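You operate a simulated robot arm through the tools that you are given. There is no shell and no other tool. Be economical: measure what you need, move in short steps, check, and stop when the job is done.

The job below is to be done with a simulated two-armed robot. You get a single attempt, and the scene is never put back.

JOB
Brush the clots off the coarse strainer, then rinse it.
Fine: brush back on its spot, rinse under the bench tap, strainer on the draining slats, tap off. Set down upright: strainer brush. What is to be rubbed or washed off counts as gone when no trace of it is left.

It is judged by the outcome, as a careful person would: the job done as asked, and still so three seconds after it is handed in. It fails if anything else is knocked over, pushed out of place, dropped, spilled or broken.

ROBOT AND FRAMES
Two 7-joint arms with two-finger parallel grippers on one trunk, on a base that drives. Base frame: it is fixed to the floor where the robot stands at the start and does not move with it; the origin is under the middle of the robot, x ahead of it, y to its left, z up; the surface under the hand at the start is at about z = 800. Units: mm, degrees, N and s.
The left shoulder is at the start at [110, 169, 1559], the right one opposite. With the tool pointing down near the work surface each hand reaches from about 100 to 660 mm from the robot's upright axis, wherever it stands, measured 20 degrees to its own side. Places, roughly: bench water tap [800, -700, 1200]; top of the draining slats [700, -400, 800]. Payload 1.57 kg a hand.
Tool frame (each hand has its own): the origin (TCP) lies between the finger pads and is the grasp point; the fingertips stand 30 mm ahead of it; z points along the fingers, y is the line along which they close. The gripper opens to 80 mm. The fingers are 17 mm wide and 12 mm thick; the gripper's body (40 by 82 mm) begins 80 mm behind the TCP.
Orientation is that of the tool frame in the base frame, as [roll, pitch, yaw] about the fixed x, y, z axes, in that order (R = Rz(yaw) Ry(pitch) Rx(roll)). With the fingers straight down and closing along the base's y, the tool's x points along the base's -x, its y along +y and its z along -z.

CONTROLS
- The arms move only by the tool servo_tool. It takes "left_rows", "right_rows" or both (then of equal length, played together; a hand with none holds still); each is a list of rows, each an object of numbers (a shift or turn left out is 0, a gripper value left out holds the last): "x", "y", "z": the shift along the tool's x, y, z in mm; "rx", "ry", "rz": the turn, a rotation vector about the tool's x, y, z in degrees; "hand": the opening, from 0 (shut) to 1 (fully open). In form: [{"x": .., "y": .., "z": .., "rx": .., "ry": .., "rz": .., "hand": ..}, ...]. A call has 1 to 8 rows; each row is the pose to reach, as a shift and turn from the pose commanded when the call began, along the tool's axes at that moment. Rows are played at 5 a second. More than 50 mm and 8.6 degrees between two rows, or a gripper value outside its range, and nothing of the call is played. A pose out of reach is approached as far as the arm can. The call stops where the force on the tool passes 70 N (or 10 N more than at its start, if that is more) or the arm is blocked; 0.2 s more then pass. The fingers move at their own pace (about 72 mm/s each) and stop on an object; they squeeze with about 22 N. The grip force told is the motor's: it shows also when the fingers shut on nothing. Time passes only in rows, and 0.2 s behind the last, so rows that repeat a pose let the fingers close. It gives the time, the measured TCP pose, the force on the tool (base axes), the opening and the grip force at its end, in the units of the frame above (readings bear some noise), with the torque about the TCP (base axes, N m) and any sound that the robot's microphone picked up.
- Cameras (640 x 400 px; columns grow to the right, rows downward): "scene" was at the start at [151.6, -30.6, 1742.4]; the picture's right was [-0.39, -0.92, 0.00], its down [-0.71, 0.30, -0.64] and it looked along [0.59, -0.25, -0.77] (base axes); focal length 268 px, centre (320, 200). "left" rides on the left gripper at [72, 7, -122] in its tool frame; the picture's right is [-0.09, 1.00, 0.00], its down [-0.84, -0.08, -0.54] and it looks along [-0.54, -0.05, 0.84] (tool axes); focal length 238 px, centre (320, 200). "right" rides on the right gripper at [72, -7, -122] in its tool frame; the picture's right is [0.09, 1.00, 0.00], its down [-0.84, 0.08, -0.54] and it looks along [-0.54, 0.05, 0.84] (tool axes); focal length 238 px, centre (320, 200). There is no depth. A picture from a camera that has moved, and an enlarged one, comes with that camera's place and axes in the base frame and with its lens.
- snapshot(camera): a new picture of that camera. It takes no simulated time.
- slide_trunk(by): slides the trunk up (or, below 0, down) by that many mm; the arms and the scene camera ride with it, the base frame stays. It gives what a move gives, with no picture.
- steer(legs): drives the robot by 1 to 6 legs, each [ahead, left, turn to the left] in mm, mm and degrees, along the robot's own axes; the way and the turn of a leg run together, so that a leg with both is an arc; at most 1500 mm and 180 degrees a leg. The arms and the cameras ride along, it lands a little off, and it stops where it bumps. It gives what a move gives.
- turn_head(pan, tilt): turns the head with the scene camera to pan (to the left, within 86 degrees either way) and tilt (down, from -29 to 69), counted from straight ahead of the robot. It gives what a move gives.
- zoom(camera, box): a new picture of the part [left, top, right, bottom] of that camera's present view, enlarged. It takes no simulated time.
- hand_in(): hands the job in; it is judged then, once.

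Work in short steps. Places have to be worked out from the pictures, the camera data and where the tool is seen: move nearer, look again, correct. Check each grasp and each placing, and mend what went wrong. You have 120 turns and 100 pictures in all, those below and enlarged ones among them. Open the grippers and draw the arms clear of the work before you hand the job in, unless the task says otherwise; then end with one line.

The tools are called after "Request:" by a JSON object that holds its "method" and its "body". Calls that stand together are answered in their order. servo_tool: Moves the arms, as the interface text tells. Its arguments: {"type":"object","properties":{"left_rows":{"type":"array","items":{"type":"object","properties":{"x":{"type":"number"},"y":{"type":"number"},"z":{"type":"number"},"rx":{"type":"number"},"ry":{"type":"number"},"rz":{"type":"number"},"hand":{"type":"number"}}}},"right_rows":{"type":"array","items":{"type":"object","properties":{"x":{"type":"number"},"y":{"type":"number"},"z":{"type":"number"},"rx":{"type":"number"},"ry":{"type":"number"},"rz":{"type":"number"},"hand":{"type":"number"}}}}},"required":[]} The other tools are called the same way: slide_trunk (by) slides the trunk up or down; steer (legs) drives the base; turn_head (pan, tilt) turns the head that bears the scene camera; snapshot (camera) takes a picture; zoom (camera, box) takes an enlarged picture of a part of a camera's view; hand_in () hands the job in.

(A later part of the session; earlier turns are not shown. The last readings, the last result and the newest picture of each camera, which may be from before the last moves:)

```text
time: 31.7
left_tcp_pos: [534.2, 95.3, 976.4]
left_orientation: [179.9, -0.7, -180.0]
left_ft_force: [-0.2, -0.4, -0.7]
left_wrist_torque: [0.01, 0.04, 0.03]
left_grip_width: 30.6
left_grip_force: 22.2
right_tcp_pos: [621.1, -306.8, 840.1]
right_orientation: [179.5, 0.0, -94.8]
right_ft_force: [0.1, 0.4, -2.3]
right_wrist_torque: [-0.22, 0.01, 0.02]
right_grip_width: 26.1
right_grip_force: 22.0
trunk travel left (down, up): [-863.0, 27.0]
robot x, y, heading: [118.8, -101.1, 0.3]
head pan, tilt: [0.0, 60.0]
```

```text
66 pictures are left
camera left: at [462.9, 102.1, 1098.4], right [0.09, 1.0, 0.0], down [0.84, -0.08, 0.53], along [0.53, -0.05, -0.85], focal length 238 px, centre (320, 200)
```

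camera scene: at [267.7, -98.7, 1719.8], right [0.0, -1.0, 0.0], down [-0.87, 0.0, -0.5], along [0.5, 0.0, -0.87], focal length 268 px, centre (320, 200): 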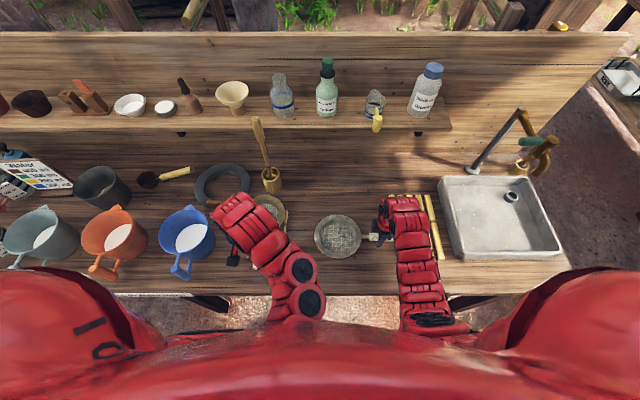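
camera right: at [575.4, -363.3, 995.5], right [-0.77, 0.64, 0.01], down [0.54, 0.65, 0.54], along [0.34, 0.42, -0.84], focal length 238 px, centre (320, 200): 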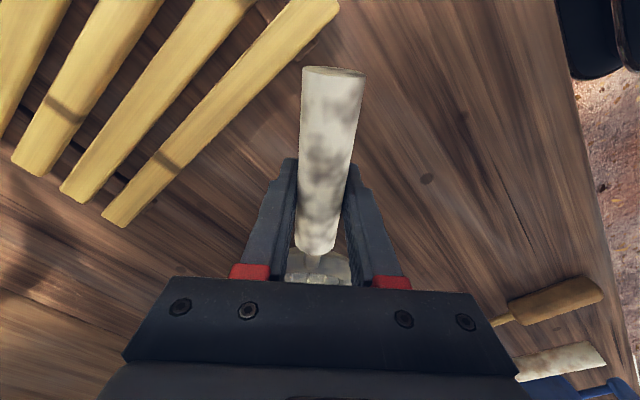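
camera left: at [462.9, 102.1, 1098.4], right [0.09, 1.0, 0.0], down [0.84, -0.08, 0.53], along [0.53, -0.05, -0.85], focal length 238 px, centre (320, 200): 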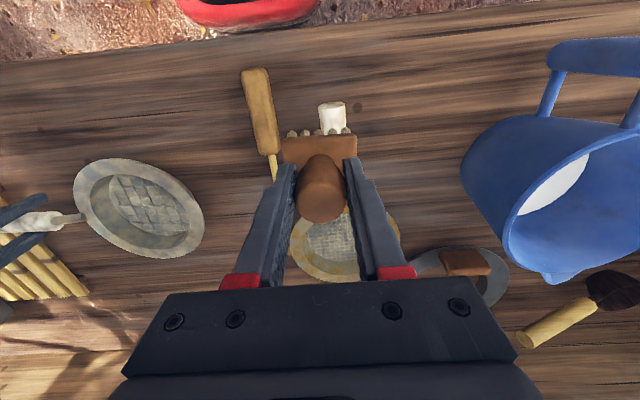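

Lower the strainer the last 2 mm; move the brush above the bowl centre (about [630,-166]).

Request:
{"method": "servo_tool", "body": {"right_rows": [{"z": 2}, {"z": 3}]}}

Request:
{"method": "servo_tool", "body": {"left_rows": [{"x": -25, "y": -35}, {"x": -50, "y": -70}, {"x": -75, "y": -110}, {"x": -96, "y": -150}, {"x": -96, "y": -190}, {"x": -96, "y": -230}, {"x": -96, "y": -261}]}}

Request:
{"method": "snapshot", "body": {"camera": "left"}}

Request:
{"method": "snapshot", "body": {"camera": "scene"}}

```text
time: 32.3
left_tcp_pos: [533.0, 94.2, 977.0]
left_orientation: [179.8, -0.5, -179.9]
left_ft_force: [-0.3, 0.3, -0.8]
left_wrist_torque: [0.0, 0.02, 0.0]
left_grip_width: 31.0
left_grip_force: 22.2
right_tcp_pos: [620.2, -305.5, 837.9]
right_orientation: [179.6, 0.1, -94.8]
right_ft_force: [-0.3, -1.7, 7.9]
right_wrist_torque: [0.53, -0.11, -0.01]
right_grip_width: 26.3
right_grip_force: 22.1
trunk travel left (down, up): [-863.0, 27.0]
robot x, y, heading: [120.1, -95.1, -0.2]
head pan, tilt: [0.0, 60.0]
```

```text
time: 33.9
left_tcp_pos: [629.0, -166.6, 974.8]
left_orientation: [179.8, -0.7, -179.9]
left_ft_force: [0.5, -0.3, -0.5]
left_wrist_torque: [0.0, 0.02, -0.01]
left_grip_width: 30.7
left_grip_force: 22.2
right_tcp_pos: [621.0, -306.6, 836.0]
right_orientation: [179.6, 0.1, -94.9]
right_ft_force: [0.4, -1.3, 4.4]
right_wrist_torque: [0.25, -0.05, -0.1]
right_grip_width: 26.5
right_grip_force: 22.2
trunk travel left (down, up): [-863.0, 27.0]
robot x, y, heading: [121.7, -101.2, -0.1]
head pan, tilt: [0.0, 60.0]
```

```text
65 pictures are left
camera left: at [558.5, -159.9, 1096.3], right [0.09, 1.0, 0.0], down [0.84, -0.08, 0.53], along [0.53, -0.05, -0.85], focal length 238 px, centre (320, 200)
```

left: 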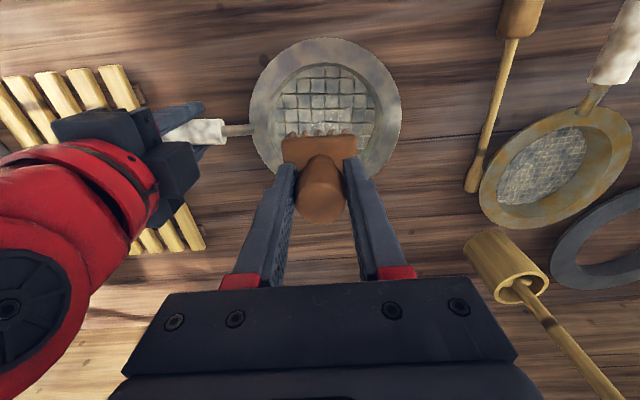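

```text
64 pictures are left
camera scene: at [267.2, -99.3, 1719.9], right [0.0, -1.0, 0.0], down [-0.87, 0.0, -0.5], along [0.5, 0.0, -0.87], focal length 268 px, centre (320, 200)
```

scene: 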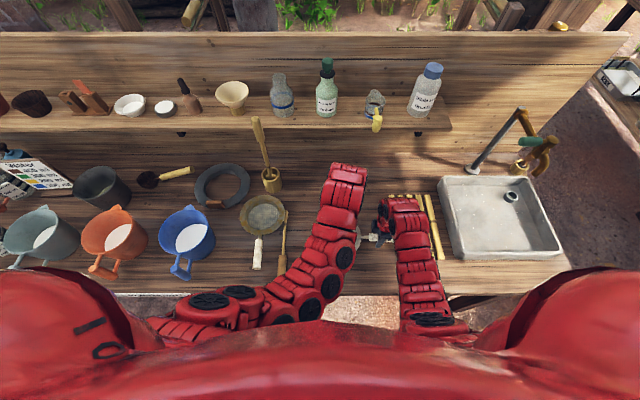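

Brush is over the bowl; check clot positions before going down.

Request:
{"method": "zoom", "body": {"camera": "left", "box": [240, 30, 410, 190]}}

```text
2.50 times, centred on (325, 110) of left
camera zoom: at [558.5, -159.9, 1096.3], right [0.09, 1.0, 0.0], down [0.84, -0.08, 0.53], along [0.53, -0.05, -0.85], focal length 596 px, centre (308, 425)
```

zoom: 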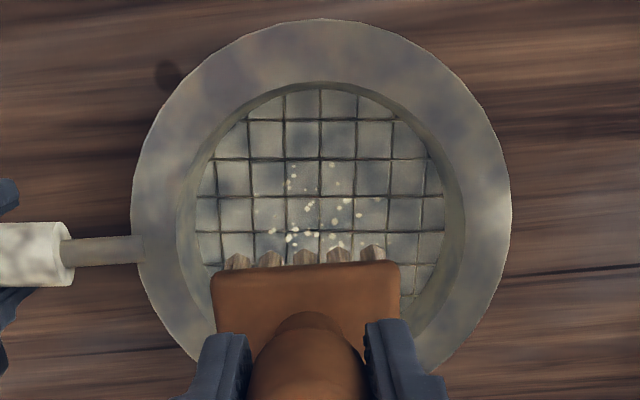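

Clots are clustered near the mesh centre [618,-160]. Lower the brush to just above the mesh.

Request:
{"method": "servo_tool", "body": {"left_rows": [{"x": 11, "y": 6, "z": 30}, {"x": 11, "y": 6, "z": 65}, {"x": 11, "y": 6, "z": 90}, {"x": 11, "y": 6, "z": 101}]}}

Request:
{"method": "servo_tool", "body": {"left_rows": [{"z": 2}, {"z": 4}]}}

Request:
{"method": "snapshot", "body": {"camera": "left"}}

```text
time: 34.9
left_tcp_pos: [617.1, -159.8, 874.2]
left_orientation: [-180.0, -0.5, 179.9]
left_ft_force: [-1.7, 0.0, 2.0]
left_wrist_torque: [0.08, -0.01, -0.02]
left_grip_width: 30.7
left_grip_force: 21.8
right_tcp_pos: [620.3, -306.1, 836.0]
right_orientation: [179.5, 0.1, -94.9]
right_ft_force: [0.1, 0.8, -1.7]
right_wrist_torque: [-0.46, 0.03, -0.11]
right_grip_width: 26.5
right_grip_force: 22.6
trunk travel left (down, up): [-863.0, 27.0]
robot x, y, heading: [118.1, -99.3, 0.1]
head pan, tilt: [0.0, 60.0]
```

```text
time: 35.5
left_tcp_pos: [617.4, -160.2, 872.5]
left_orientation: [-180.0, -0.4, -180.0]
left_ft_force: [-3.8, 0.9, 22.1]
left_wrist_torque: [-0.01, 0.0, 0.0]
left_grip_width: 30.9
left_grip_force: 22.1
right_tcp_pos: [620.0, -305.2, 838.1]
right_orientation: [179.5, 0.0, -94.8]
right_ft_force: [4.5, 2.8, -2.6]
right_wrist_torque: [-0.36, -0.02, -0.24]
right_grip_width: 26.4
right_grip_force: 21.9
trunk travel left (down, up): [-863.0, 27.0]
robot x, y, heading: [117.7, -98.2, 0.4]
head pan, tilt: [0.0, 60.0]
```

```text
62 pictures are left
camera left: at [545.9, -152.8, 993.3], right [0.09, 1.0, 0.0], down [0.84, -0.08, 0.54], along [0.53, -0.05, -0.84], focal length 238 px, centre (320, 200)
```

left: 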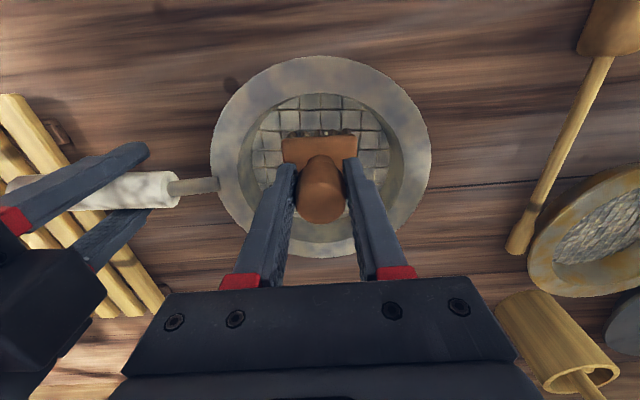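

Brush contacts the mesh (22 N). Ease 2 mm and stroke back and forth.

Request:
{"method": "servo_tool", "body": {"left_rows": [{"z": -2}, {"x": 15, "z": -2}, {"x": 22, "z": -2}, {"x": 5, "z": -2}, {"x": -15, "z": -2}, {"x": -22, "z": -2}, {"x": 0, "z": -2}, {"x": 20, "z": -2}]}}

```text
time: 37.3
left_tcp_pos: [597.6, -157.7, 873.1]
left_orientation: [180.0, -0.5, 180.0]
left_ft_force: [-0.8, 0.1, -1.6]
left_wrist_torque: [0.05, 0.0, -0.01]
left_grip_width: 30.7
left_grip_force: 21.7
right_tcp_pos: [619.5, -305.1, 836.5]
right_orientation: [179.5, 0.1, -94.8]
right_ft_force: [-0.4, -1.3, 8.4]
right_wrist_torque: [0.56, -0.03, 0.0]
right_grip_width: 26.4
right_grip_force: 22.3
trunk travel left (down, up): [-863.0, 27.0]
robot x, y, heading: [122.7, -98.1, 0.3]
head pan, tilt: [0.0, 60.0]
```

Now firmer (3 mm lower) with strokes along both axes.

Request:
{"method": "servo_tool", "body": {"left_rows": [{"x": -2, "z": 2}, {"x": -20, "z": 3}, {"x": -40, "z": 3}, {"x": -20, "y": 0, "z": 3}, {"x": -20, "y": 18, "z": 3}, {"x": -20, "y": -18, "z": 3}, {"x": -8, "y": -10, "z": 3}, {"x": -8, "y": 10, "z": 3}]}}

Request:
{"method": "servo_tool", "body": {"left_rows": [{"x": -24, "y": 0}, {"x": -24, "y": -20}, {"x": 0, "y": -20}, {"x": 0, "y": 0}, {"x": -12, "y": -10}, {"x": -12, "y": -10, "z": -30}, {"x": -12, "y": -10, "z": -60}, {"x": 30, "y": 25, "z": -80}]}}

Request:
{"method": "snapshot", "body": {"camera": "left"}}

```text
time: 39.1
left_tcp_pos: [604.2, -150.1, 869.9]
left_orientation: [179.8, -0.7, 180.0]
left_ft_force: [0.6, -0.4, -0.9]
left_wrist_torque: [0.01, 0.01, -0.04]
left_grip_width: 30.8
left_grip_force: 21.8
right_tcp_pos: [620.0, -306.2, 836.7]
right_orientation: [179.4, 0.1, -94.9]
right_ft_force: [-1.7, -2.2, 7.4]
right_wrist_torque: [0.52, -0.05, 0.03]
right_grip_width: 26.3
right_grip_force: 22.2
trunk travel left (down, up): [-863.0, 27.0]
robot x, y, heading: [117.9, -97.6, -0.2]
head pan, tilt: [0.0, 60.0]
```

```text
refused: row 8 steps farther than a row can; nothing moved
```

```text
61 pictures are left
camera left: at [533.4, -143.3, 991.7], right [0.09, 1.0, 0.0], down [0.84, -0.08, 0.53], along [0.53, -0.05, -0.85], focal length 238 px, centre (320, 200)
```

left: 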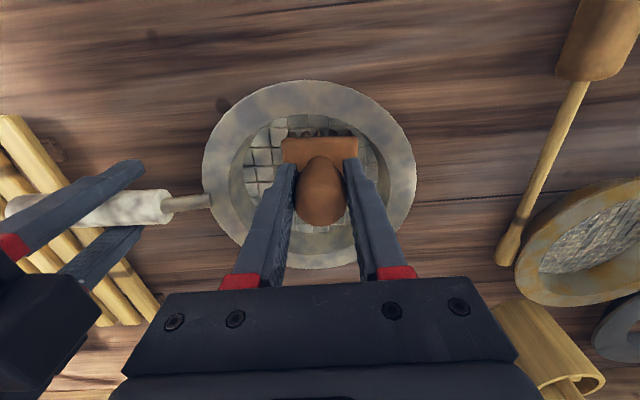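

No force now — the brush probably slid a bit in the grip. Lower until gentle contact.

Request:
{"method": "servo_tool", "body": {"left_rows": [{"x": -12, "y": -10, "z": 0}, {"x": -12, "y": -10, "z": 2}, {"x": -12, "y": -10, "z": 4}]}}

```text
time: 39.9
left_tcp_pos: [617.6, -159.4, 868.1]
left_orientation: [-180.0, -0.3, -180.0]
left_ft_force: [-0.3, 2.1, 26.8]
left_wrist_torque: [0.02, -0.19, 0.05]
left_grip_width: 31.0
left_grip_force: 22.2
right_tcp_pos: [619.7, -305.7, 837.7]
right_orientation: [179.5, 0.0, -94.7]
right_ft_force: [2.2, -1.5, -5.9]
right_wrist_torque: [-0.33, -0.04, -0.24]
right_grip_width: 26.3
right_grip_force: 22.2
trunk travel left (down, up): [-863.0, 27.0]
robot x, y, heading: [121.6, -103.3, 0.1]
head pan, tilt: [0.0, 60.0]
```

Contact at 27 N. Stroke at about this depth.

Request:
{"method": "servo_tool", "body": {"left_rows": [{"x": 15, "z": -1}, {"x": 22, "z": -1}, {"x": 0, "z": -1}, {"x": -22, "z": -1}, {"x": 0, "z": -1}, {"y": 18, "z": -1}, {"y": 0, "z": -1}, {"y": -18, "z": -1}]}}

Request:
{"method": "servo_tool", "body": {"left_rows": [{"x": 14, "y": 4}, {"x": 14, "y": 32}, {"x": -14, "y": 32}, {"x": -14, "y": 4}, {"x": 10, "y": 18}, {"x": -10, "y": 18}, {"y": 18, "z": -25}, {"y": 18, "z": -60}]}}

Request:
{"method": "servo_tool", "body": {"left_rows": [{"x": 40}, {"x": 70, "y": 30}]}}

Request:
{"method": "snapshot", "body": {"camera": "left"}}

```text
time: 41.7
left_tcp_pos: [617.5, -176.4, 865.5]
left_orientation: [179.8, -0.7, 179.8]
left_ft_force: [0.5, -0.3, 0.0]
left_wrist_torque: [-0.03, 0.0, 0.02]
left_grip_width: 30.9
left_grip_force: 21.9
right_tcp_pos: [620.2, -305.5, 836.1]
right_orientation: [179.5, 0.1, -94.8]
right_ft_force: [-0.6, 0.3, 4.7]
right_wrist_torque: [0.45, 0.01, 0.13]
right_grip_width: 26.5
right_grip_force: 22.6
trunk travel left (down, up): [-863.0, 27.0]
robot x, y, heading: [120.2, -96.1, -0.1]
head pan, tilt: [0.0, 60.0]
```

```text
time: 43.5
left_tcp_pos: [619.9, -158.0, 927.1]
left_orientation: [180.0, -0.7, -179.9]
left_ft_force: [-0.1, -0.2, -0.5]
left_wrist_torque: [0.02, -0.03, 0.0]
left_grip_width: 30.9
left_grip_force: 22.1
right_tcp_pos: [620.5, -305.7, 836.5]
right_orientation: [179.4, 0.1, -94.8]
right_ft_force: [-0.3, -0.5, 2.8]
right_wrist_torque: [0.05, 0.09, 0.1]
right_grip_width: 26.5
right_grip_force: 22.1
trunk travel left (down, up): [-863.0, 27.0]
robot x, y, heading: [121.0, -97.8, 0.0]
head pan, tilt: [0.0, 60.0]
```

```text
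time: 44.1
left_tcp_pos: [548.8, -130.0, 926.3]
left_orientation: [179.9, -0.6, 179.9]
left_ft_force: [0.4, 0.5, -0.7]
left_wrist_torque: [0.01, -0.02, 0.01]
left_grip_width: 30.6
left_grip_force: 22.0
right_tcp_pos: [620.7, -304.6, 837.3]
right_orientation: [179.4, 0.1, -94.8]
right_ft_force: [0.5, -0.2, -2.1]
right_wrist_torque: [-0.25, 0.03, 0.0]
right_grip_width: 26.6
right_grip_force: 22.5
trunk travel left (down, up): [-863.0, 27.0]
robot x, y, heading: [121.9, -96.7, -0.1]
head pan, tilt: [0.0, 60.0]
```

```text
60 pictures are left
camera left: at [477.4, -122.8, 1048.5], right [0.09, 1.0, 0.0], down [0.84, -0.08, 0.53], along [0.53, -0.05, -0.85], focal length 238 px, centre (320, 200)
```

left: 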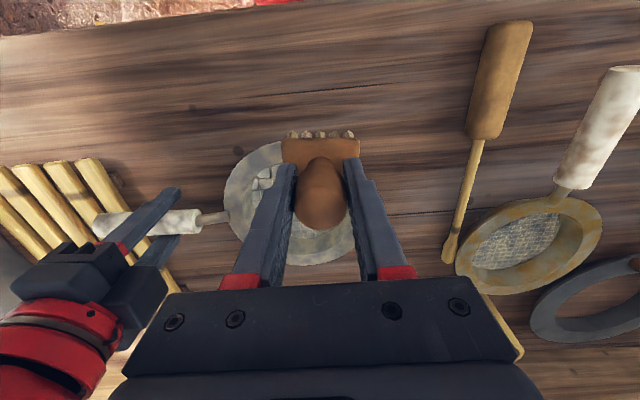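

Raise and move aside left to view the mesh.

Request:
{"method": "servo_tool", "body": {"left_rows": [{"y": 40, "z": -20}, {"y": 85, "z": -20}]}}

Request:
{"method": "zoom", "body": {"camera": "scene", "box": [270, 190, 400, 270]}}

Request:
{"method": "zoom", "body": {"camera": "left", "box": [90, 130, 290, 260]}}

```text
time: 44.7
left_tcp_pos: [549.5, -43.3, 946.3]
left_orientation: [179.8, -0.6, 180.0]
left_ft_force: [0.2, -0.5, -1.1]
left_wrist_torque: [0.01, -0.01, 0.02]
left_grip_width: 31.2
left_grip_force: 22.0
right_tcp_pos: [621.1, -304.8, 836.5]
right_orientation: [179.4, 0.0, -94.8]
right_ft_force: [-0.6, 0.4, -1.4]
right_wrist_torque: [-0.27, 0.02, -0.01]
right_grip_width: 26.4
right_grip_force: 22.0
trunk travel left (down, up): [-863.0, 27.0]
robot x, y, heading: [122.7, -96.4, 0.3]
head pan, tilt: [0.0, 60.0]
```

```text
4.92 times, centred on (335, 230) of scene
camera zoom: at [268.1, -97.1, 1719.8], right [0.0, -1.0, 0.0], down [-0.87, 0.0, -0.5], along [0.5, 0.0, -0.87], focal length 1319 px, centre (246, 52)
```

zoom: 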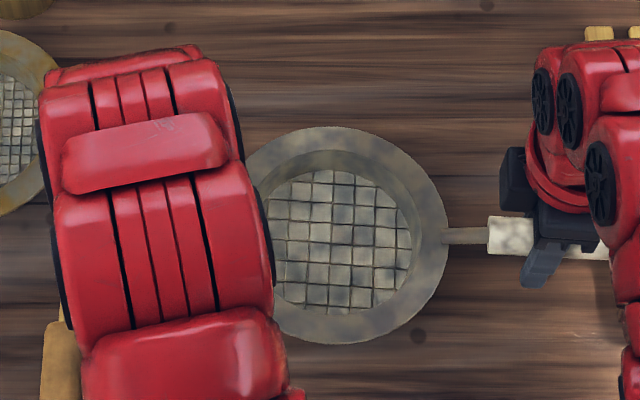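

```text
3.08 times, centred on (190, 195) of left
camera zoom: at [478.3, -36.7, 1067.7], right [0.09, 1.0, 0.0], down [0.84, -0.08, 0.53], along [0.53, -0.05, -0.85], focal length 733 px, centre (720, 215)
```

zoom: 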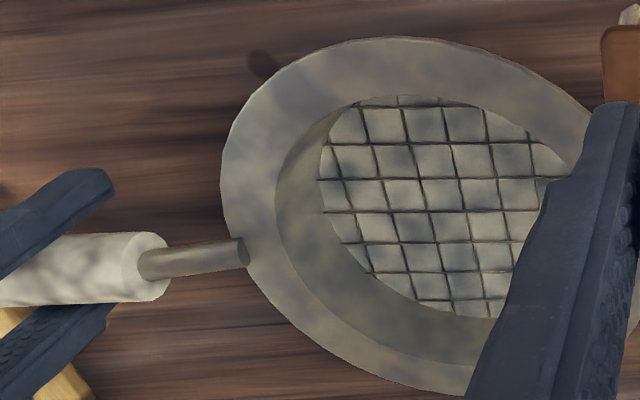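

Clots appear gone. Move the left hand clear for a full look.

Request:
{"method": "servo_tool", "body": {"left_rows": [{"y": 45}, {"y": 90}, {"y": 130}]}}

Request:
{"method": "zoom", "body": {"camera": "scene", "box": [290, 200, 390, 262]}}

Request:
{"method": "zoom", "body": {"camera": "left", "box": [20, 120, 340, 320]}}

```text
time: 45.5
left_tcp_pos: [548.4, 84.6, 948.1]
left_orientation: [-180.0, -0.6, -179.9]
left_ft_force: [0.0, 0.1, 0.1]
left_wrist_torque: [-0.01, 0.03, 0.02]
left_grip_width: 30.8
left_grip_force: 22.3
right_tcp_pos: [621.1, -306.2, 836.9]
right_orientation: [179.4, 0.1, -94.8]
right_ft_force: [0.4, -0.4, -1.8]
right_wrist_torque: [-0.23, 0.02, -0.01]
right_grip_width: 26.7
right_grip_force: 21.9
trunk travel left (down, up): [-863.0, 27.0]
robot x, y, heading: [120.5, -99.6, -0.1]
head pan, tilt: [0.0, 60.0]
```

```text
6.40 times, centred on (340, 231) of scene
camera zoom: at [267.9, -98.3, 1719.8], right [0.0, -1.0, 0.0], down [-0.87, 0.0, -0.5], along [0.5, 0.0, -0.87], focal length 1714 px, centre (192, 2)
```

zoom: 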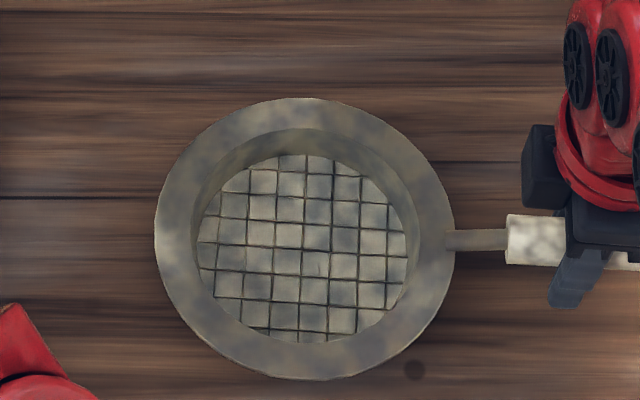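

```text
2.00 times, centred on (180, 220) of left
camera zoom: at [477.5, 92.3, 1069.3], right [0.09, 1.0, 0.0], down [0.84, -0.08, 0.53], along [0.53, -0.05, -0.85], focal length 477 px, centre (600, 160)
```

zoom: 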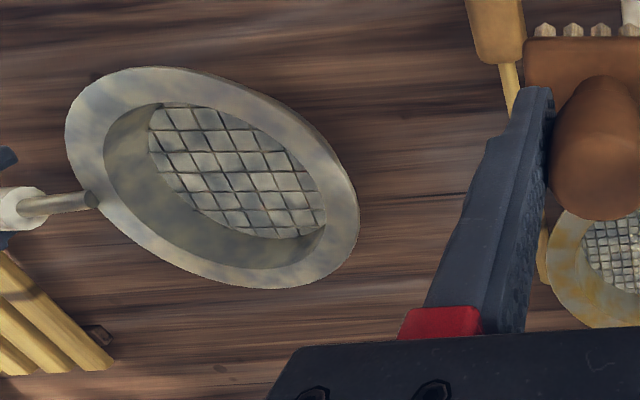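

Check one possible speck at higher zoom.

Request:
{"method": "zoom", "body": {"camera": "scene", "box": [318, 222, 356, 256]}}

```text
11.76 times, centred on (337, 239) of scene
camera zoom: at [267.9, -98.3, 1719.8], right [0.0, -1.0, 0.0], down [-0.87, 0.0, -0.5], along [0.5, 0.0, -0.87], focal length 3151 px, centre (120, -259)
```

zoom: 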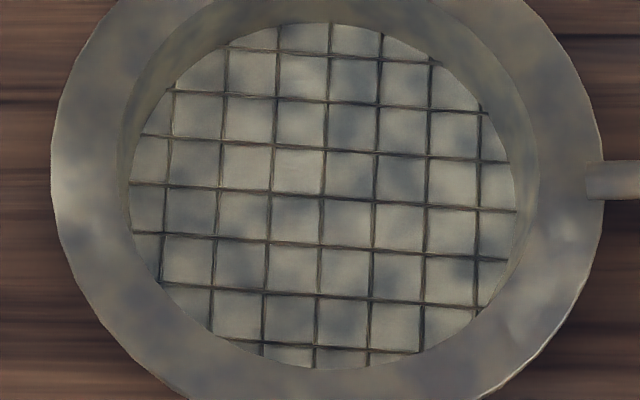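

Mesh is clean. Return the brush to its spot: first above it.

Request:
{"method": "servo_tool", "body": {"left_rows": [{"y": -45}, {"y": -90}, {"x": 10, "y": -130}, {"x": 11, "y": -141, "z": 20}, {"x": 11, "y": -141, "z": 55}, {"x": 11, "y": -141, "z": 73}]}}

Request:
{"method": "snapshot", "body": {"camera": "left"}}

```text
time: 46.9
left_tcp_pos: [537.5, -55.3, 874.3]
left_orientation: [-180.0, -0.4, 180.0]
left_ft_force: [0.5, -0.8, -0.9]
left_wrist_torque: [-0.03, -0.01, 0.0]
left_grip_width: 31.2
left_grip_force: 21.8
right_tcp_pos: [619.8, -307.2, 835.9]
right_orientation: [179.5, 0.1, -94.7]
right_ft_force: [-0.5, 0.5, -1.4]
right_wrist_torque: [-0.15, 0.0, 0.0]
right_grip_width: 26.6
right_grip_force: 22.4
trunk travel left (down, up): [-863.0, 27.0]
robot x, y, heading: [121.0, -98.0, 0.2]
head pan, tilt: [0.0, 60.0]
```

```text
54 pictures are left
camera left: at [466.3, -49.2, 996.1], right [0.09, 1.0, 0.0], down [0.84, -0.08, 0.53], along [0.53, -0.05, -0.85], focal length 238 px, centre (320, 200)
```

left: 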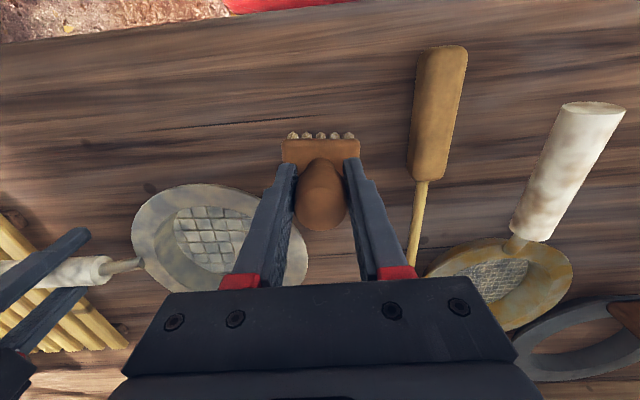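

Lower until contact.

Request:
{"method": "servo_tool", "body": {"left_rows": [{"z": 4}, {"z": 8}, {"z": 10}]}}

```text
time: 47.7
left_tcp_pos: [537.1, -55.4, 864.2]
left_orientation: [-180.0, -0.6, 180.0]
left_ft_force: [-0.9, -0.5, -0.6]
left_wrist_torque: [0.0, -0.02, 0.0]
left_grip_width: 31.0
left_grip_force: 21.9
right_tcp_pos: [620.2, -306.6, 836.4]
right_orientation: [179.5, 0.1, -94.8]
right_ft_force: [0.5, -0.4, -1.4]
right_wrist_torque: [-0.13, 0.0, 0.03]
right_grip_width: 26.2
right_grip_force: 22.1
trunk travel left (down, up): [-863.0, 27.0]
robot x, y, heading: [120.9, -101.0, 0.2]
head pan, tilt: [0.0, 60.0]
```

Request:
{"method": "servo_tool", "body": {"left_rows": [{"y": -1, "z": 2}, {"y": -1, "z": 4}]}}

```text
time: 48.3
left_tcp_pos: [537.2, -55.6, 861.5]
left_orientation: [179.9, -0.4, 180.0]
left_ft_force: [-0.8, 0.6, 11.8]
left_wrist_torque: [-0.11, 0.22, 0.0]
left_grip_width: 30.9
left_grip_force: 22.1
right_tcp_pos: [621.8, -305.9, 836.8]
right_orientation: [179.5, 0.1, -94.8]
right_ft_force: [-0.9, 0.1, -1.6]
right_wrist_torque: [-0.27, 0.01, 0.0]
right_grip_width: 26.2
right_grip_force: 22.2
trunk travel left (down, up): [-863.0, 27.0]
robot x, y, heading: [122.6, -97.0, -0.1]
head pan, tilt: [0.0, 60.0]
```

Touching the bench at [537.2,-55.6]. Open and rise straight up.

Request:
{"method": "servo_tool", "body": {"left_rows": [{"hand": 1}, {"hand": 1}, {"hand": 1}, {"z": -30}, {"z": -70}, {"z": -110}]}}

Request:
{"method": "snapshot", "body": {"camera": "left"}}

```text
time: 49.7
left_tcp_pos: [537.5, -57.5, 971.4]
left_orientation: [179.9, -0.6, -179.9]
left_ft_force: [-0.1, -0.4, 0.3]
left_wrist_torque: [0.0, -0.03, 0.03]
left_grip_width: 80.1
left_grip_force: 0.1
right_tcp_pos: [620.1, -307.5, 836.1]
right_orientation: [179.4, 0.2, -94.8]
right_ft_force: [-1.0, -0.5, 0.0]
right_wrist_torque: [-0.01, 0.03, 0.02]
right_grip_width: 26.3
right_grip_force: 22.2
trunk travel left (down, up): [-863.0, 27.0]
robot x, y, heading: [122.1, -102.6, 0.0]
head pan, tilt: [0.0, 60.0]
```

```text
53 pictures are left
camera left: at [466.9, -50.9, 1093.0], right [0.09, 1.0, 0.0], down [0.84, -0.08, 0.53], along [0.53, -0.05, -0.85], focal length 238 px, centre (320, 200)
```

left: 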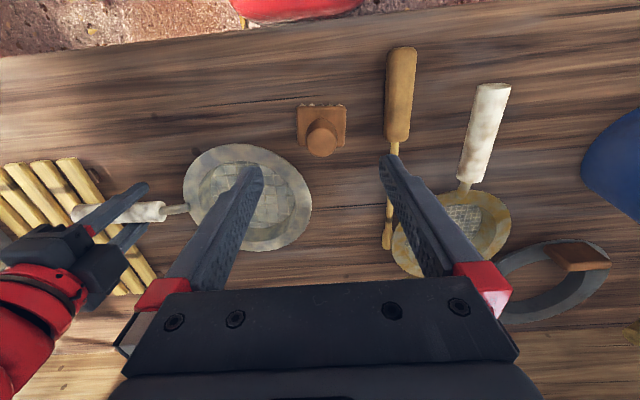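

Brush stands upright on its spot. Now inspect the tap with a zoom.

Request:
{"method": "zoom", "body": {"camera": "scene", "box": [430, 90, 590, 190]}}

Request:
{"method": "turn_head", "body": {"pan": -50, "tilt": 35}}

Request:
{"method": "snapshot", "body": {"camera": "scene"}}

```text
4.00 times, centred on (510, 140) of scene
camera zoom: at [267.4, -99.7, 1719.9], right [0.0, -1.0, 0.0], down [-0.87, 0.0, -0.5], along [0.5, 0.0, -0.87], focal length 1071 px, centre (-440, 440)
```

zoom: 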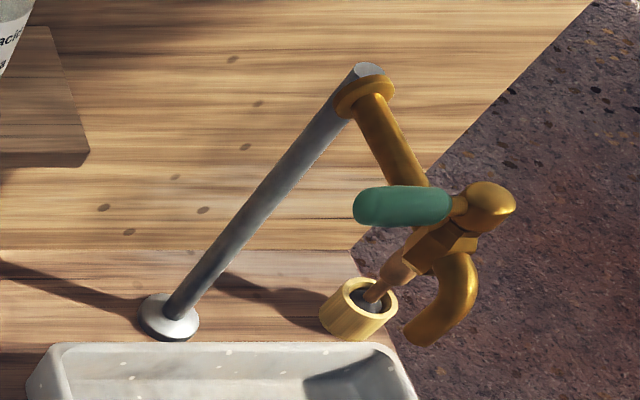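

```text
time: 50.9
left_tcp_pos: [539.1, -56.8, 971.2]
left_orientation: [179.9, -0.6, -180.0]
left_ft_force: [0.5, -0.2, -0.1]
left_wrist_torque: [-0.01, -0.01, -0.01]
left_grip_width: 80.2
left_grip_force: 0.1
right_tcp_pos: [620.7, -305.9, 836.1]
right_orientation: [179.5, 0.1, -94.7]
right_ft_force: [0.0, 0.2, -0.6]
right_wrist_torque: [-0.07, -0.02, 0.0]
right_grip_width: 26.3
right_grip_force: 21.7
trunk travel left (down, up): [-863.0, 27.0]
robot x, y, heading: [124.2, -99.6, 0.2]
head pan, tilt: [-50.0, 35.0]
```

```text
51 pictures are left
camera scene: at [257.4, -166.0, 1754.1], right [-0.77, -0.64, 0.0], down [-0.37, 0.44, -0.82], along [0.53, -0.63, -0.57], focal length 268 px, centre (320, 200)
```

scene: 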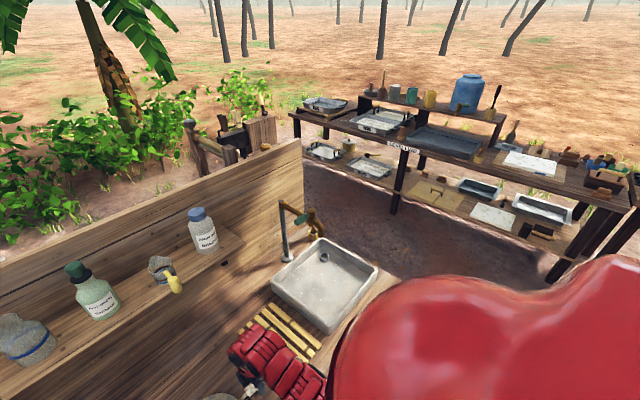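

Brush done. Tap body seems at about [785,-737,1115], outlet about [733,-737,1070], sink x 545–865, y -555…-915. I lift the strainer and turn its handle back toward the robot.

Request:
{"method": "servo_tool", "body": {"right_rows": [{"z": -30}, {"z": -70}, {"z": -110}, {"z": -125, "rz": 8}, {"z": -125, "rz": 16}, {"z": -125, "rz": 24}, {"z": -125, "rz": 32}, {"z": -125, "rz": 40}], "left_rows": [{"z": -20}, {"z": -40}, {"y": 20, "z": -40}, {"y": 40, "z": -40}, {"y": 60, "z": -40}, {"y": 80, "z": -40}, {"y": 80, "z": -40}, {"y": 80, "z": -40}]}}

Request:
{"method": "servo_tool", "body": {"right_rows": [{"rz": 8}, {"rz": 16}, {"rz": 24}, {"rz": 32}, {"rz": 40}, {"rz": 45}]}}

Request:
{"method": "steer", "body": {"legs": [[0, -330, 0]]}}

Request:
{"method": "snapshot", "body": {"camera": "scene"}}

Request:
{"method": "snapshot", "body": {"camera": "right"}}

```text
time: 52.7
left_tcp_pos: [537.3, 22.8, 1011.7]
left_orientation: [180.0, -0.6, 180.0]
left_ft_force: [0.5, -0.1, 0.3]
left_wrist_torque: [-0.01, 0.0, 0.01]
left_grip_width: 79.7
left_grip_force: 0.0
right_tcp_pos: [622.9, -306.7, 962.4]
right_orientation: [179.4, -0.4, -134.8]
right_ft_force: [-0.2, 0.2, -2.2]
right_wrist_torque: [-0.17, 0.18, -0.01]
right_grip_width: 26.4
right_grip_force: 22.8
trunk travel left (down, up): [-863.0, 27.0]
robot x, y, heading: [119.4, -93.3, 0.1]
head pan, tilt: [-50.0, 35.0]
```

```text
time: 54.1
left_tcp_pos: [538.2, 22.6, 1010.5]
left_orientation: [179.9, -0.7, 179.9]
left_ft_force: [-0.1, 0.7, -0.4]
left_wrist_torque: [0.02, 0.0, 0.01]
left_grip_width: 80.2
left_grip_force: 0.1
right_tcp_pos: [622.4, -307.1, 961.0]
right_orientation: [180.0, -0.6, -179.9]
right_ft_force: [0.1, 0.0, -2.7]
right_wrist_torque: [0.03, 0.26, 0.03]
right_grip_width: 26.4
right_grip_force: 22.2
trunk travel left (down, up): [-863.0, 27.0]
robot x, y, heading: [121.3, -97.2, 0.1]
head pan, tilt: [-50.0, 35.0]
```

```text
time: 56.3
left_tcp_pos: [538.0, -308.7, 1012.1]
left_orientation: [179.9, -0.6, -179.9]
left_ft_force: [-0.1, 0.1, 0.2]
left_wrist_torque: [-0.01, 0.02, 0.03]
left_grip_width: 80.0
left_grip_force: 0.1
right_tcp_pos: [622.1, -637.2, 962.9]
right_orientation: [180.0, -0.5, -179.8]
right_ft_force: [-0.2, 0.1, -1.2]
right_wrist_torque: [-0.01, 0.26, 0.02]
right_grip_width: 26.3
right_grip_force: 21.9
trunk travel left (down, up): [-863.0, 27.0]
robot x, y, heading: [123.0, -426.9, 0.1]
head pan, tilt: [-50.0, 35.0]
```

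```text
50 pictures are left
camera scene: at [257.7, -496.7, 1754.2], right [-0.77, -0.64, 0.0], down [-0.37, 0.44, -0.82], along [0.53, -0.63, -0.57], focal length 268 px, centre (320, 200)
```

scene: 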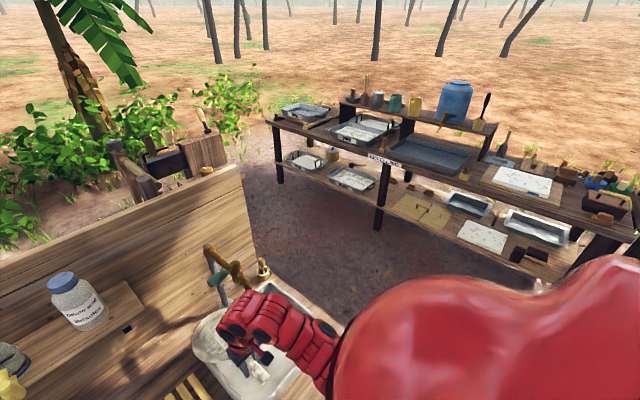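

```text
49 pictures are left
camera right: at [550.9, -644.7, 1085.3], right [-0.1, 1.0, 0.0], down [0.84, 0.08, 0.53], along [0.53, 0.05, -0.85], focal length 238 px, centre (320, 200)
```

right: 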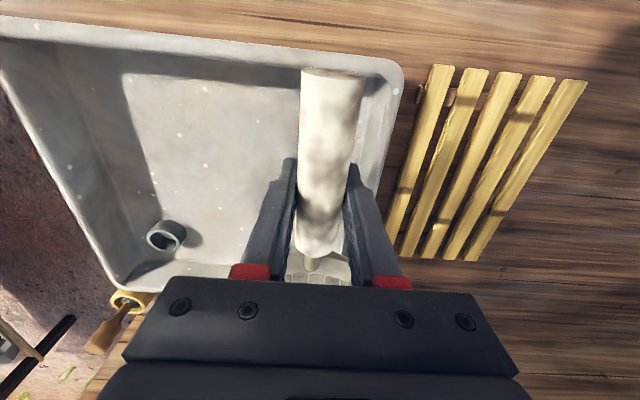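

Zoom on the tap from here.

Request:
{"method": "turn_head", "body": {"pan": -28, "tilt": 42}}

Request:
{"method": "snapshot", "body": {"camera": "scene"}}

```text
time: 57.1
left_tcp_pos: [538.1, -308.7, 1010.7]
left_orientation: [179.9, -0.6, -180.0]
left_ft_force: [-0.1, -0.7, 0.3]
left_wrist_torque: [-0.02, 0.0, 0.01]
left_grip_width: 80.1
left_grip_force: 0.1
right_tcp_pos: [621.7, -637.1, 962.3]
right_orientation: [179.8, -0.4, -179.9]
right_ft_force: [0.1, 0.2, -2.0]
right_wrist_torque: [-0.02, 0.24, -0.02]
right_grip_width: 26.3
right_grip_force: 21.8
trunk travel left (down, up): [-863.0, 27.0]
robot x, y, heading: [120.6, -430.6, 0.0]
head pan, tilt: [-28.0, 42.0]
```

```text
48 pictures are left
camera scene: at [274.8, -469.2, 1743.7], right [-0.47, -0.88, 0.0], down [-0.59, 0.31, -0.74], along [0.66, -0.35, -0.67], focal length 268 px, centre (320, 200)
```

scene: 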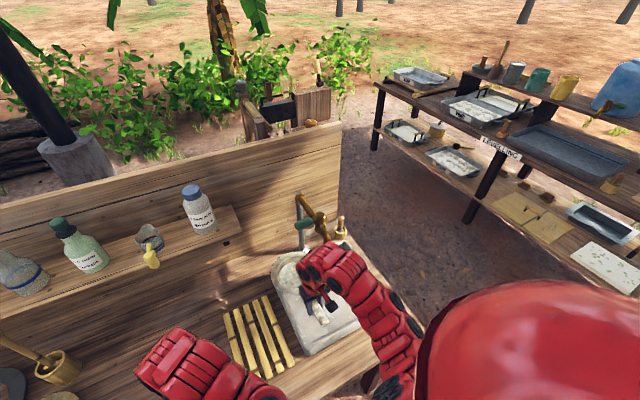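

I'll place the strainer on the slats for now (slats x≈555–805, y≈-520…-375). Drive left 120 so the right hand has room.

Request:
{"method": "steer", "body": {"legs": [[0, 130, 0]]}}

Request:
{"method": "servo_tool", "body": {"right_rows": [{"x": 20, "y": 15}, {"x": 45, "y": 30, "z": 20}, {"x": 70, "y": 45, "z": 40}, {"x": 88, "y": 62, "z": 60}], "left_rows": [{"y": 30}, {"y": 60}, {"y": 90}, {"y": 120}]}}

Request:
{"method": "snapshot", "body": {"camera": "right"}}

Request:
{"method": "snapshot", "body": {"camera": "scene"}}

```text
time: 58.4
left_tcp_pos: [538.3, -180.7, 1011.2]
left_orientation: [-180.0, -0.6, -180.0]
left_ft_force: [0.5, -0.2, 0.1]
left_wrist_torque: [0.03, 0.03, 0.01]
left_grip_width: 80.3
left_grip_force: 0.1
right_tcp_pos: [621.9, -509.7, 961.7]
right_orientation: [179.8, -0.5, -179.9]
right_ft_force: [0.4, -0.5, -2.4]
right_wrist_torque: [0.02, 0.27, 0.02]
right_grip_width: 26.4
right_grip_force: 21.6
trunk travel left (down, up): [-863.0, 27.0]
robot x, y, heading: [121.1, -300.0, -0.2]
head pan, tilt: [-28.0, 42.0]
```

```text
time: 59.4
left_tcp_pos: [537.6, -58.7, 1012.0]
left_orientation: [-180.0, -0.6, 180.0]
left_ft_force: [0.1, 0.4, -0.2]
left_wrist_torque: [-0.04, -0.04, 0.01]
left_grip_width: 80.1
left_grip_force: 0.0
right_tcp_pos: [532.2, -446.6, 903.3]
right_orientation: [179.9, -0.5, -179.7]
right_ft_force: [0.1, -0.5, -2.5]
right_wrist_torque: [-0.02, 0.22, -0.02]
right_grip_width: 26.2
right_grip_force: 22.2
trunk travel left (down, up): [-863.0, 27.0]
robot x, y, heading: [121.2, -304.1, 0.2]
head pan, tilt: [-28.0, 42.0]
```

```text
47 pictures are left
camera right: at [461.2, -453.8, 1026.3], right [-0.1, 1.0, 0.0], down [0.84, 0.08, 0.54], along [0.53, 0.05, -0.84], focal length 238 px, centre (320, 200)
```

right: 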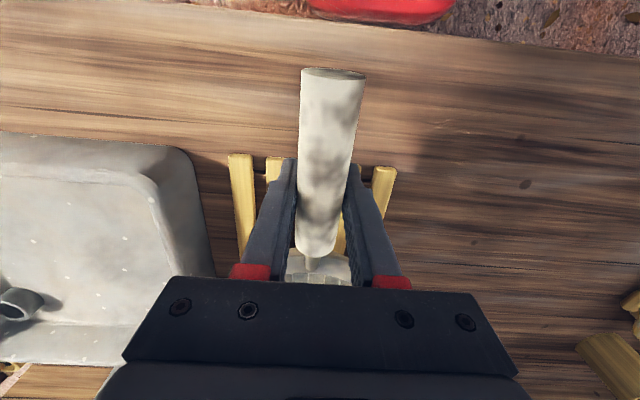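

```text
46 pictures are left
camera scene: at [274.4, -339.4, 1743.7], right [-0.47, -0.88, 0.0], down [-0.59, 0.31, -0.74], along [0.66, -0.35, -0.67], focal length 268 px, centre (320, 200)
```

scene: 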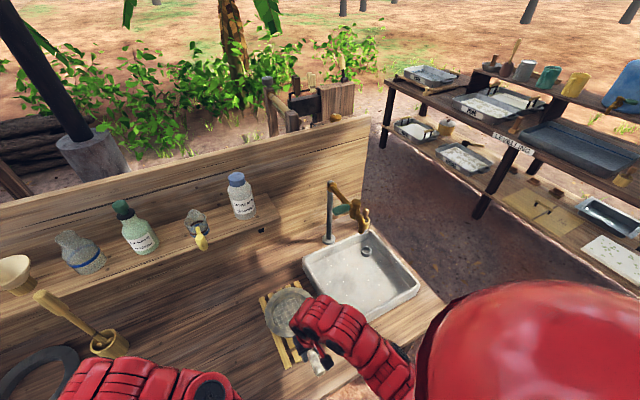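

Bowl is above the slats. Lower until contact.

Request:
{"method": "servo_tool", "body": {"right_rows": [{"z": 25}, {"z": 42}, {"z": 48}]}}

Request:
{"method": "servo_tool", "body": {"right_rows": [{"z": 2}, {"z": 3}]}}

```text
time: 60.2
left_tcp_pos: [538.1, -59.4, 1011.5]
left_orientation: [179.9, -0.5, -180.0]
left_ft_force: [-0.6, 0.4, 0.2]
left_wrist_torque: [0.02, 0.01, -0.02]
left_grip_width: 80.3
left_grip_force: 0.0
right_tcp_pos: [532.8, -446.1, 854.8]
right_orientation: [179.8, -0.4, -179.8]
right_ft_force: [-0.7, -0.3, 2.0]
right_wrist_torque: [-0.02, -0.69, 0.01]
right_grip_width: 26.3
right_grip_force: 22.1
trunk travel left (down, up): [-863.0, 27.0]
robot x, y, heading: [120.2, -299.9, -0.2]
head pan, tilt: [-28.0, 42.0]
```

```text
time: 60.8
left_tcp_pos: [536.6, -60.2, 1012.0]
left_orientation: [179.9, -0.4, 180.0]
left_ft_force: [0.4, -0.2, 0.2]
left_wrist_torque: [0.0, -0.03, 0.05]
left_grip_width: 80.0
left_grip_force: 0.1
right_tcp_pos: [531.3, -446.7, 852.0]
right_orientation: [179.8, -0.5, -179.6]
right_ft_force: [-3.9, 1.1, 8.0]
right_wrist_torque: [0.01, -0.49, 0.02]
right_grip_width: 26.5
right_grip_force: 22.2
trunk travel left (down, up): [-863.0, 27.0]
robot x, y, heading: [123.1, -300.2, 0.0]
head pan, tilt: [-28.0, 42.0]
```

Contact at z≈854. Open and rise.

Request:
{"method": "servo_tool", "body": {"right_rows": [{"hand": 1}, {"hand": 1}, {"hand": 1}, {"z": -30}, {"z": -70}, {"z": -110}, {"z": -150}]}}

Request:
{"method": "snapshot", "body": {"camera": "right"}}

```text
time: 62.4
left_tcp_pos: [537.5, -59.7, 1011.5]
left_orientation: [179.9, -0.5, 180.0]
left_ft_force: [0.0, -0.4, 0.0]
left_wrist_torque: [0.01, 0.0, 0.03]
left_grip_width: 80.0
left_grip_force: 0.1
right_tcp_pos: [534.5, -447.5, 1002.9]
right_orientation: [179.8, -0.4, -179.8]
right_ft_force: [0.6, 0.4, 0.3]
right_wrist_torque: [-0.06, 0.02, 0.03]
right_grip_width: 79.9
right_grip_force: 0.0
trunk travel left (down, up): [-863.0, 27.0]
robot x, y, heading: [118.4, -300.2, -0.0]
head pan, tilt: [-28.0, 42.0]
```

```text
45 pictures are left
camera right: at [463.5, -454.8, 1126.4], right [-0.09, 1.0, 0.0], down [0.84, 0.08, 0.53], along [0.53, 0.05, -0.84], focal length 238 px, centre (320, 200)
```

right: 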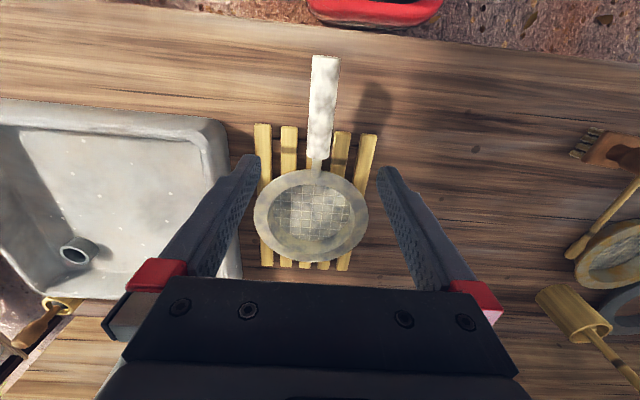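

Strainer sits well on the slats. Drive right 200 and look at the tap with the right wrist camera.

Request:
{"method": "steer", "body": {"legs": [[0, -200, 0]]}}

Request:
{"method": "snapshot", "body": {"camera": "right"}}

Request:
{"method": "turn_head", "body": {"pan": -25, "tilt": 42}}

Request:
{"method": "snapshot", "body": {"camera": "scene"}}

```text
time: 64.0
left_tcp_pos: [538.1, -258.0, 1011.4]
left_orientation: [180.0, -0.6, -180.0]
left_ft_force: [-0.4, -0.4, 0.1]
left_wrist_torque: [0.03, 0.03, 0.01]
left_grip_width: 80.0
left_grip_force: 0.0
right_tcp_pos: [534.1, -644.0, 1002.0]
right_orientation: [179.9, -0.5, -179.8]
right_ft_force: [0.5, 0.0, 0.2]
right_wrist_torque: [0.01, 0.02, 0.02]
right_grip_width: 79.8
right_grip_force: 0.0
trunk travel left (down, up): [-863.0, 27.0]
robot x, y, heading: [118.9, -498.3, -0.0]
head pan, tilt: [-28.0, 42.0]
```

```text
44 pictures are left
camera right: at [463.6, -652.6, 1126.0], right [-0.1, 1.0, 0.0], down [0.84, 0.08, 0.53], along [0.53, 0.05, -0.85], focal length 238 px, centre (320, 200)
```

right: 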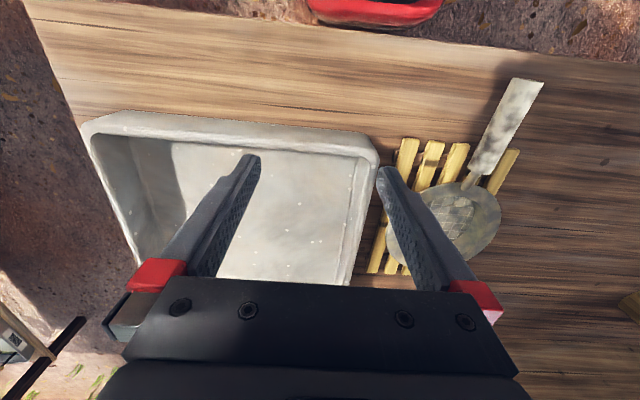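

```text
time: 64.6
left_tcp_pos: [538.1, -257.2, 1011.0]
left_orientation: [179.9, -0.6, 180.0]
left_ft_force: [-0.8, -0.9, 0.1]
left_wrist_torque: [0.03, 0.02, -0.02]
left_grip_width: 79.9
left_grip_force: 0.0
right_tcp_pos: [535.6, -645.9, 1002.8]
right_orientation: [179.8, -0.5, -179.8]
right_ft_force: [0.2, -0.4, 0.1]
right_wrist_torque: [0.05, 0.01, -0.01]
right_grip_width: 80.1
right_grip_force: 0.0
trunk travel left (down, up): [-863.0, 27.0]
robot x, y, heading: [120.9, -499.5, 0.2]
head pan, tilt: [-25.0, 42.0]
```

```text
43 pictures are left
camera scene: at [276.7, -536.1, 1743.6], right [-0.42, -0.91, 0.0], down [-0.61, 0.28, -0.74], along [0.67, -0.31, -0.67], focal length 268 px, centre (320, 200)
```

scene: 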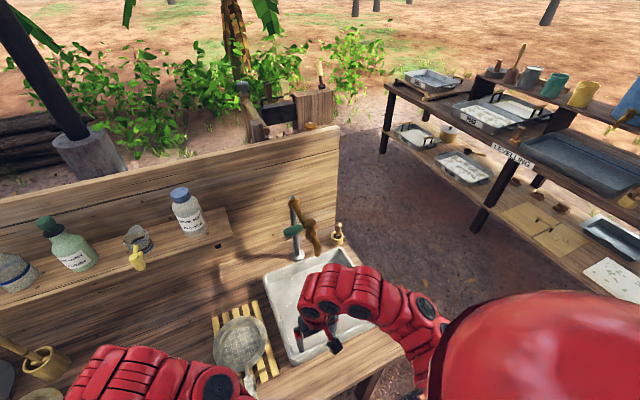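

Request:
{"method": "zoom", "body": {"camera": "scene", "box": [270, 185, 360, 250]}}

```text
6.15 times, centred on (315, 218) of scene
camera zoom: at [276.7, -536.1, 1743.6], right [-0.42, -0.91, 0.0], down [-0.61, 0.28, -0.74], along [0.67, -0.31, -0.67], focal length 1648 px, centre (351, 92)
```

zoom: 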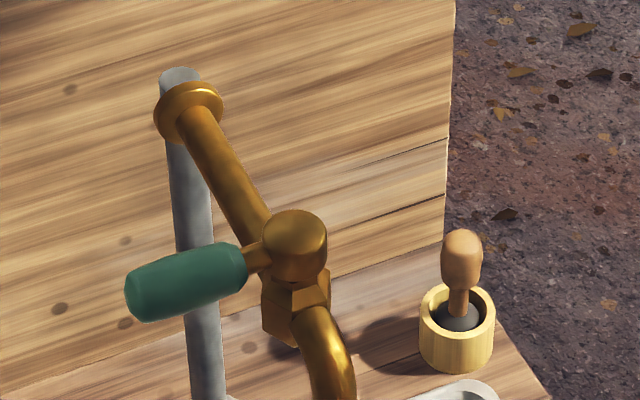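

Tap: cap at about [777,-738,1161] with vertical axis, green lever pointing +y with its end at [783,-655,1152]. I'll close the right hand and use it as a poker, approaching around the left side from above.

Request:
{"method": "servo_tool", "body": {"right_rows": [{"y": 35, "z": -10, "hand": 0}, {"x": -30, "y": 65, "z": -25, "hand": 0}, {"x": -65, "y": 85, "z": -50}, {"x": -102, "y": 85, "z": -82}, {"x": -139, "y": 85, "z": -114}, {"x": -176, "y": 85, "z": -146}, {"x": -213, "y": 85, "z": -178}, {"x": -248, "y": 85, "z": -210}]}}

Request:
{"method": "snapshot", "body": {"camera": "right"}}

```text
time: 66.6
left_tcp_pos: [538.9, -260.9, 1011.1]
left_orientation: [179.8, -0.7, -179.9]
left_ft_force: [0.2, 0.4, 0.0]
left_wrist_torque: [0.03, 0.0, -0.05]
left_grip_width: 80.0
left_grip_force: 0.1
right_tcp_pos: [756.0, -619.3, 1102.6]
right_orientation: [-165.3, -5.1, -176.3]
right_ft_force: [0.3, -1.0, 0.5]
right_wrist_torque: [0.04, -0.02, 0.0]
right_grip_width: 0.1
right_grip_force: 21.5
right hand out of reach, approached as far as the arm can: row 3, 4, 5, 6, 7
trunk travel left (down, up): [-863.0, 27.0]
robot x, y, heading: [118.4, -497.2, -0.0]
head pan, tilt: [-25.0, 42.0]
stopped in row 8 (right hand): the arm was blocked; the commanded pose is now the measured one
```

```text
41 pictures are left
camera right: at [693.7, -599.5, 1227.6], right [-0.18, 0.95, -0.24], down [0.86, 0.27, 0.43], along [0.47, -0.14, -0.87], focal length 238 px, centre (320, 200)
```

right: 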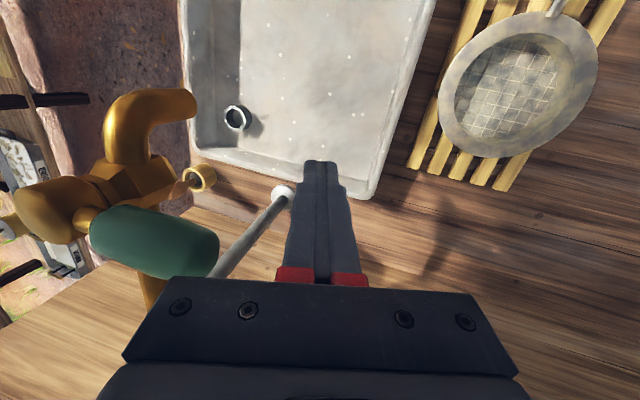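

The arm is near its folded limit here. Back the robot off 130 mm to give it room, then level the hand.

Request:
{"method": "steer", "body": {"legs": [[-130, 0, 0]]}}

Request:
{"method": "servo_tool", "body": {"right_rows": [{"y": 10, "rx": -5, "ry": -1.5, "rz": -1}, {"y": 20, "z": -10, "rx": -10, "ry": -3, "rz": -2}, {"y": 20, "z": -20, "rx": -14.7, "ry": -5.1, "rz": -3.7}]}}

```text
time: 67.9
left_tcp_pos: [409.3, -258.0, 1010.2]
left_orientation: [180.0, -0.7, -179.9]
left_ft_force: [0.0, 1.1, -0.2]
left_wrist_torque: [0.0, 0.0, -0.01]
left_grip_width: 80.1
left_grip_force: 0.1
right_tcp_pos: [626.5, -618.0, 1101.8]
right_orientation: [-165.1, -5.2, -176.3]
right_ft_force: [-0.2, 0.0, -0.1]
right_wrist_torque: [0.03, 0.01, 0.01]
right_grip_width: 0.0
right_grip_force: 20.9
trunk travel left (down, up): [-863.0, 27.0]
robot x, y, heading: [-7.3, -498.9, 0.2]
head pan, tilt: [-25.0, 42.0]
```

```text
time: 68.7
left_tcp_pos: [407.6, -259.0, 1010.7]
left_orientation: [179.9, -0.7, -180.0]
left_ft_force: [-0.4, -0.1, -0.3]
left_wrist_torque: [-0.01, 0.0, -0.02]
left_grip_width: 80.2
left_grip_force: 0.0
right_tcp_pos: [624.7, -591.1, 1116.9]
right_orientation: [179.9, -0.5, -171.9]
right_ft_force: [-0.5, 0.6, 0.4]
right_wrist_torque: [0.02, 0.01, -0.03]
right_grip_width: 0.0
right_grip_force: 21.4
trunk travel left (down, up): [-863.0, 27.0]
robot x, y, heading: [-10.2, -498.5, -0.0]
head pan, tilt: [-25.0, 42.0]
```

Fix yaw, then advance on the left side of the lever.

Request:
{"method": "servo_tool", "body": {"right_rows": [{"rz": 4}, {"rz": 8}]}}

Request:
{"method": "servo_tool", "body": {"right_rows": [{"x": -35, "z": -20}, {"x": -75, "z": -40}, {"x": -115, "z": -60}, {"x": -155, "z": -80}, {"x": -185, "z": -95}, {"x": -187, "z": -110}]}}

```text
time: 69.3
left_tcp_pos: [407.8, -258.4, 1012.5]
left_orientation: [180.0, -0.5, -179.9]
left_ft_force: [-0.2, -0.1, 0.4]
left_wrist_torque: [-0.02, -0.02, 0.0]
left_grip_width: 80.1
left_grip_force: 0.0
right_tcp_pos: [625.8, -591.5, 1115.9]
right_orientation: [179.9, -0.5, 179.9]
right_ft_force: [-1.1, 0.5, -0.1]
right_wrist_torque: [0.03, -0.02, 0.02]
right_grip_width: 0.0
right_grip_force: 21.4
trunk travel left (down, up): [-863.0, 27.0]
robot x, y, heading: [-9.3, -500.3, 0.3]
head pan, tilt: [-25.0, 42.0]
```

```text
time: 70.7
left_tcp_pos: [407.1, -256.6, 1011.4]
left_orientation: [180.0, -0.5, 179.9]
left_ft_force: [-0.4, -0.4, 0.1]
left_wrist_torque: [-0.02, -0.01, 0.01]
left_grip_width: 80.2
left_grip_force: 0.0
right_tcp_pos: [709.4, -565.5, 1204.2]
right_orientation: [-179.8, -0.4, 180.0]
right_ft_force: [0.5, 0.5, -0.6]
right_wrist_torque: [-0.02, -0.01, -0.03]
right_grip_width: 0.1
right_grip_force: 21.3
right hand out of reach, approached as far as the arm can: row 3, 4, 5, 6
trunk travel left (down, up): [-863.0, 27.0]
robot x, y, heading: [-6.7, -492.7, 0.2]
head pan, tilt: [-25.0, 42.0]
```

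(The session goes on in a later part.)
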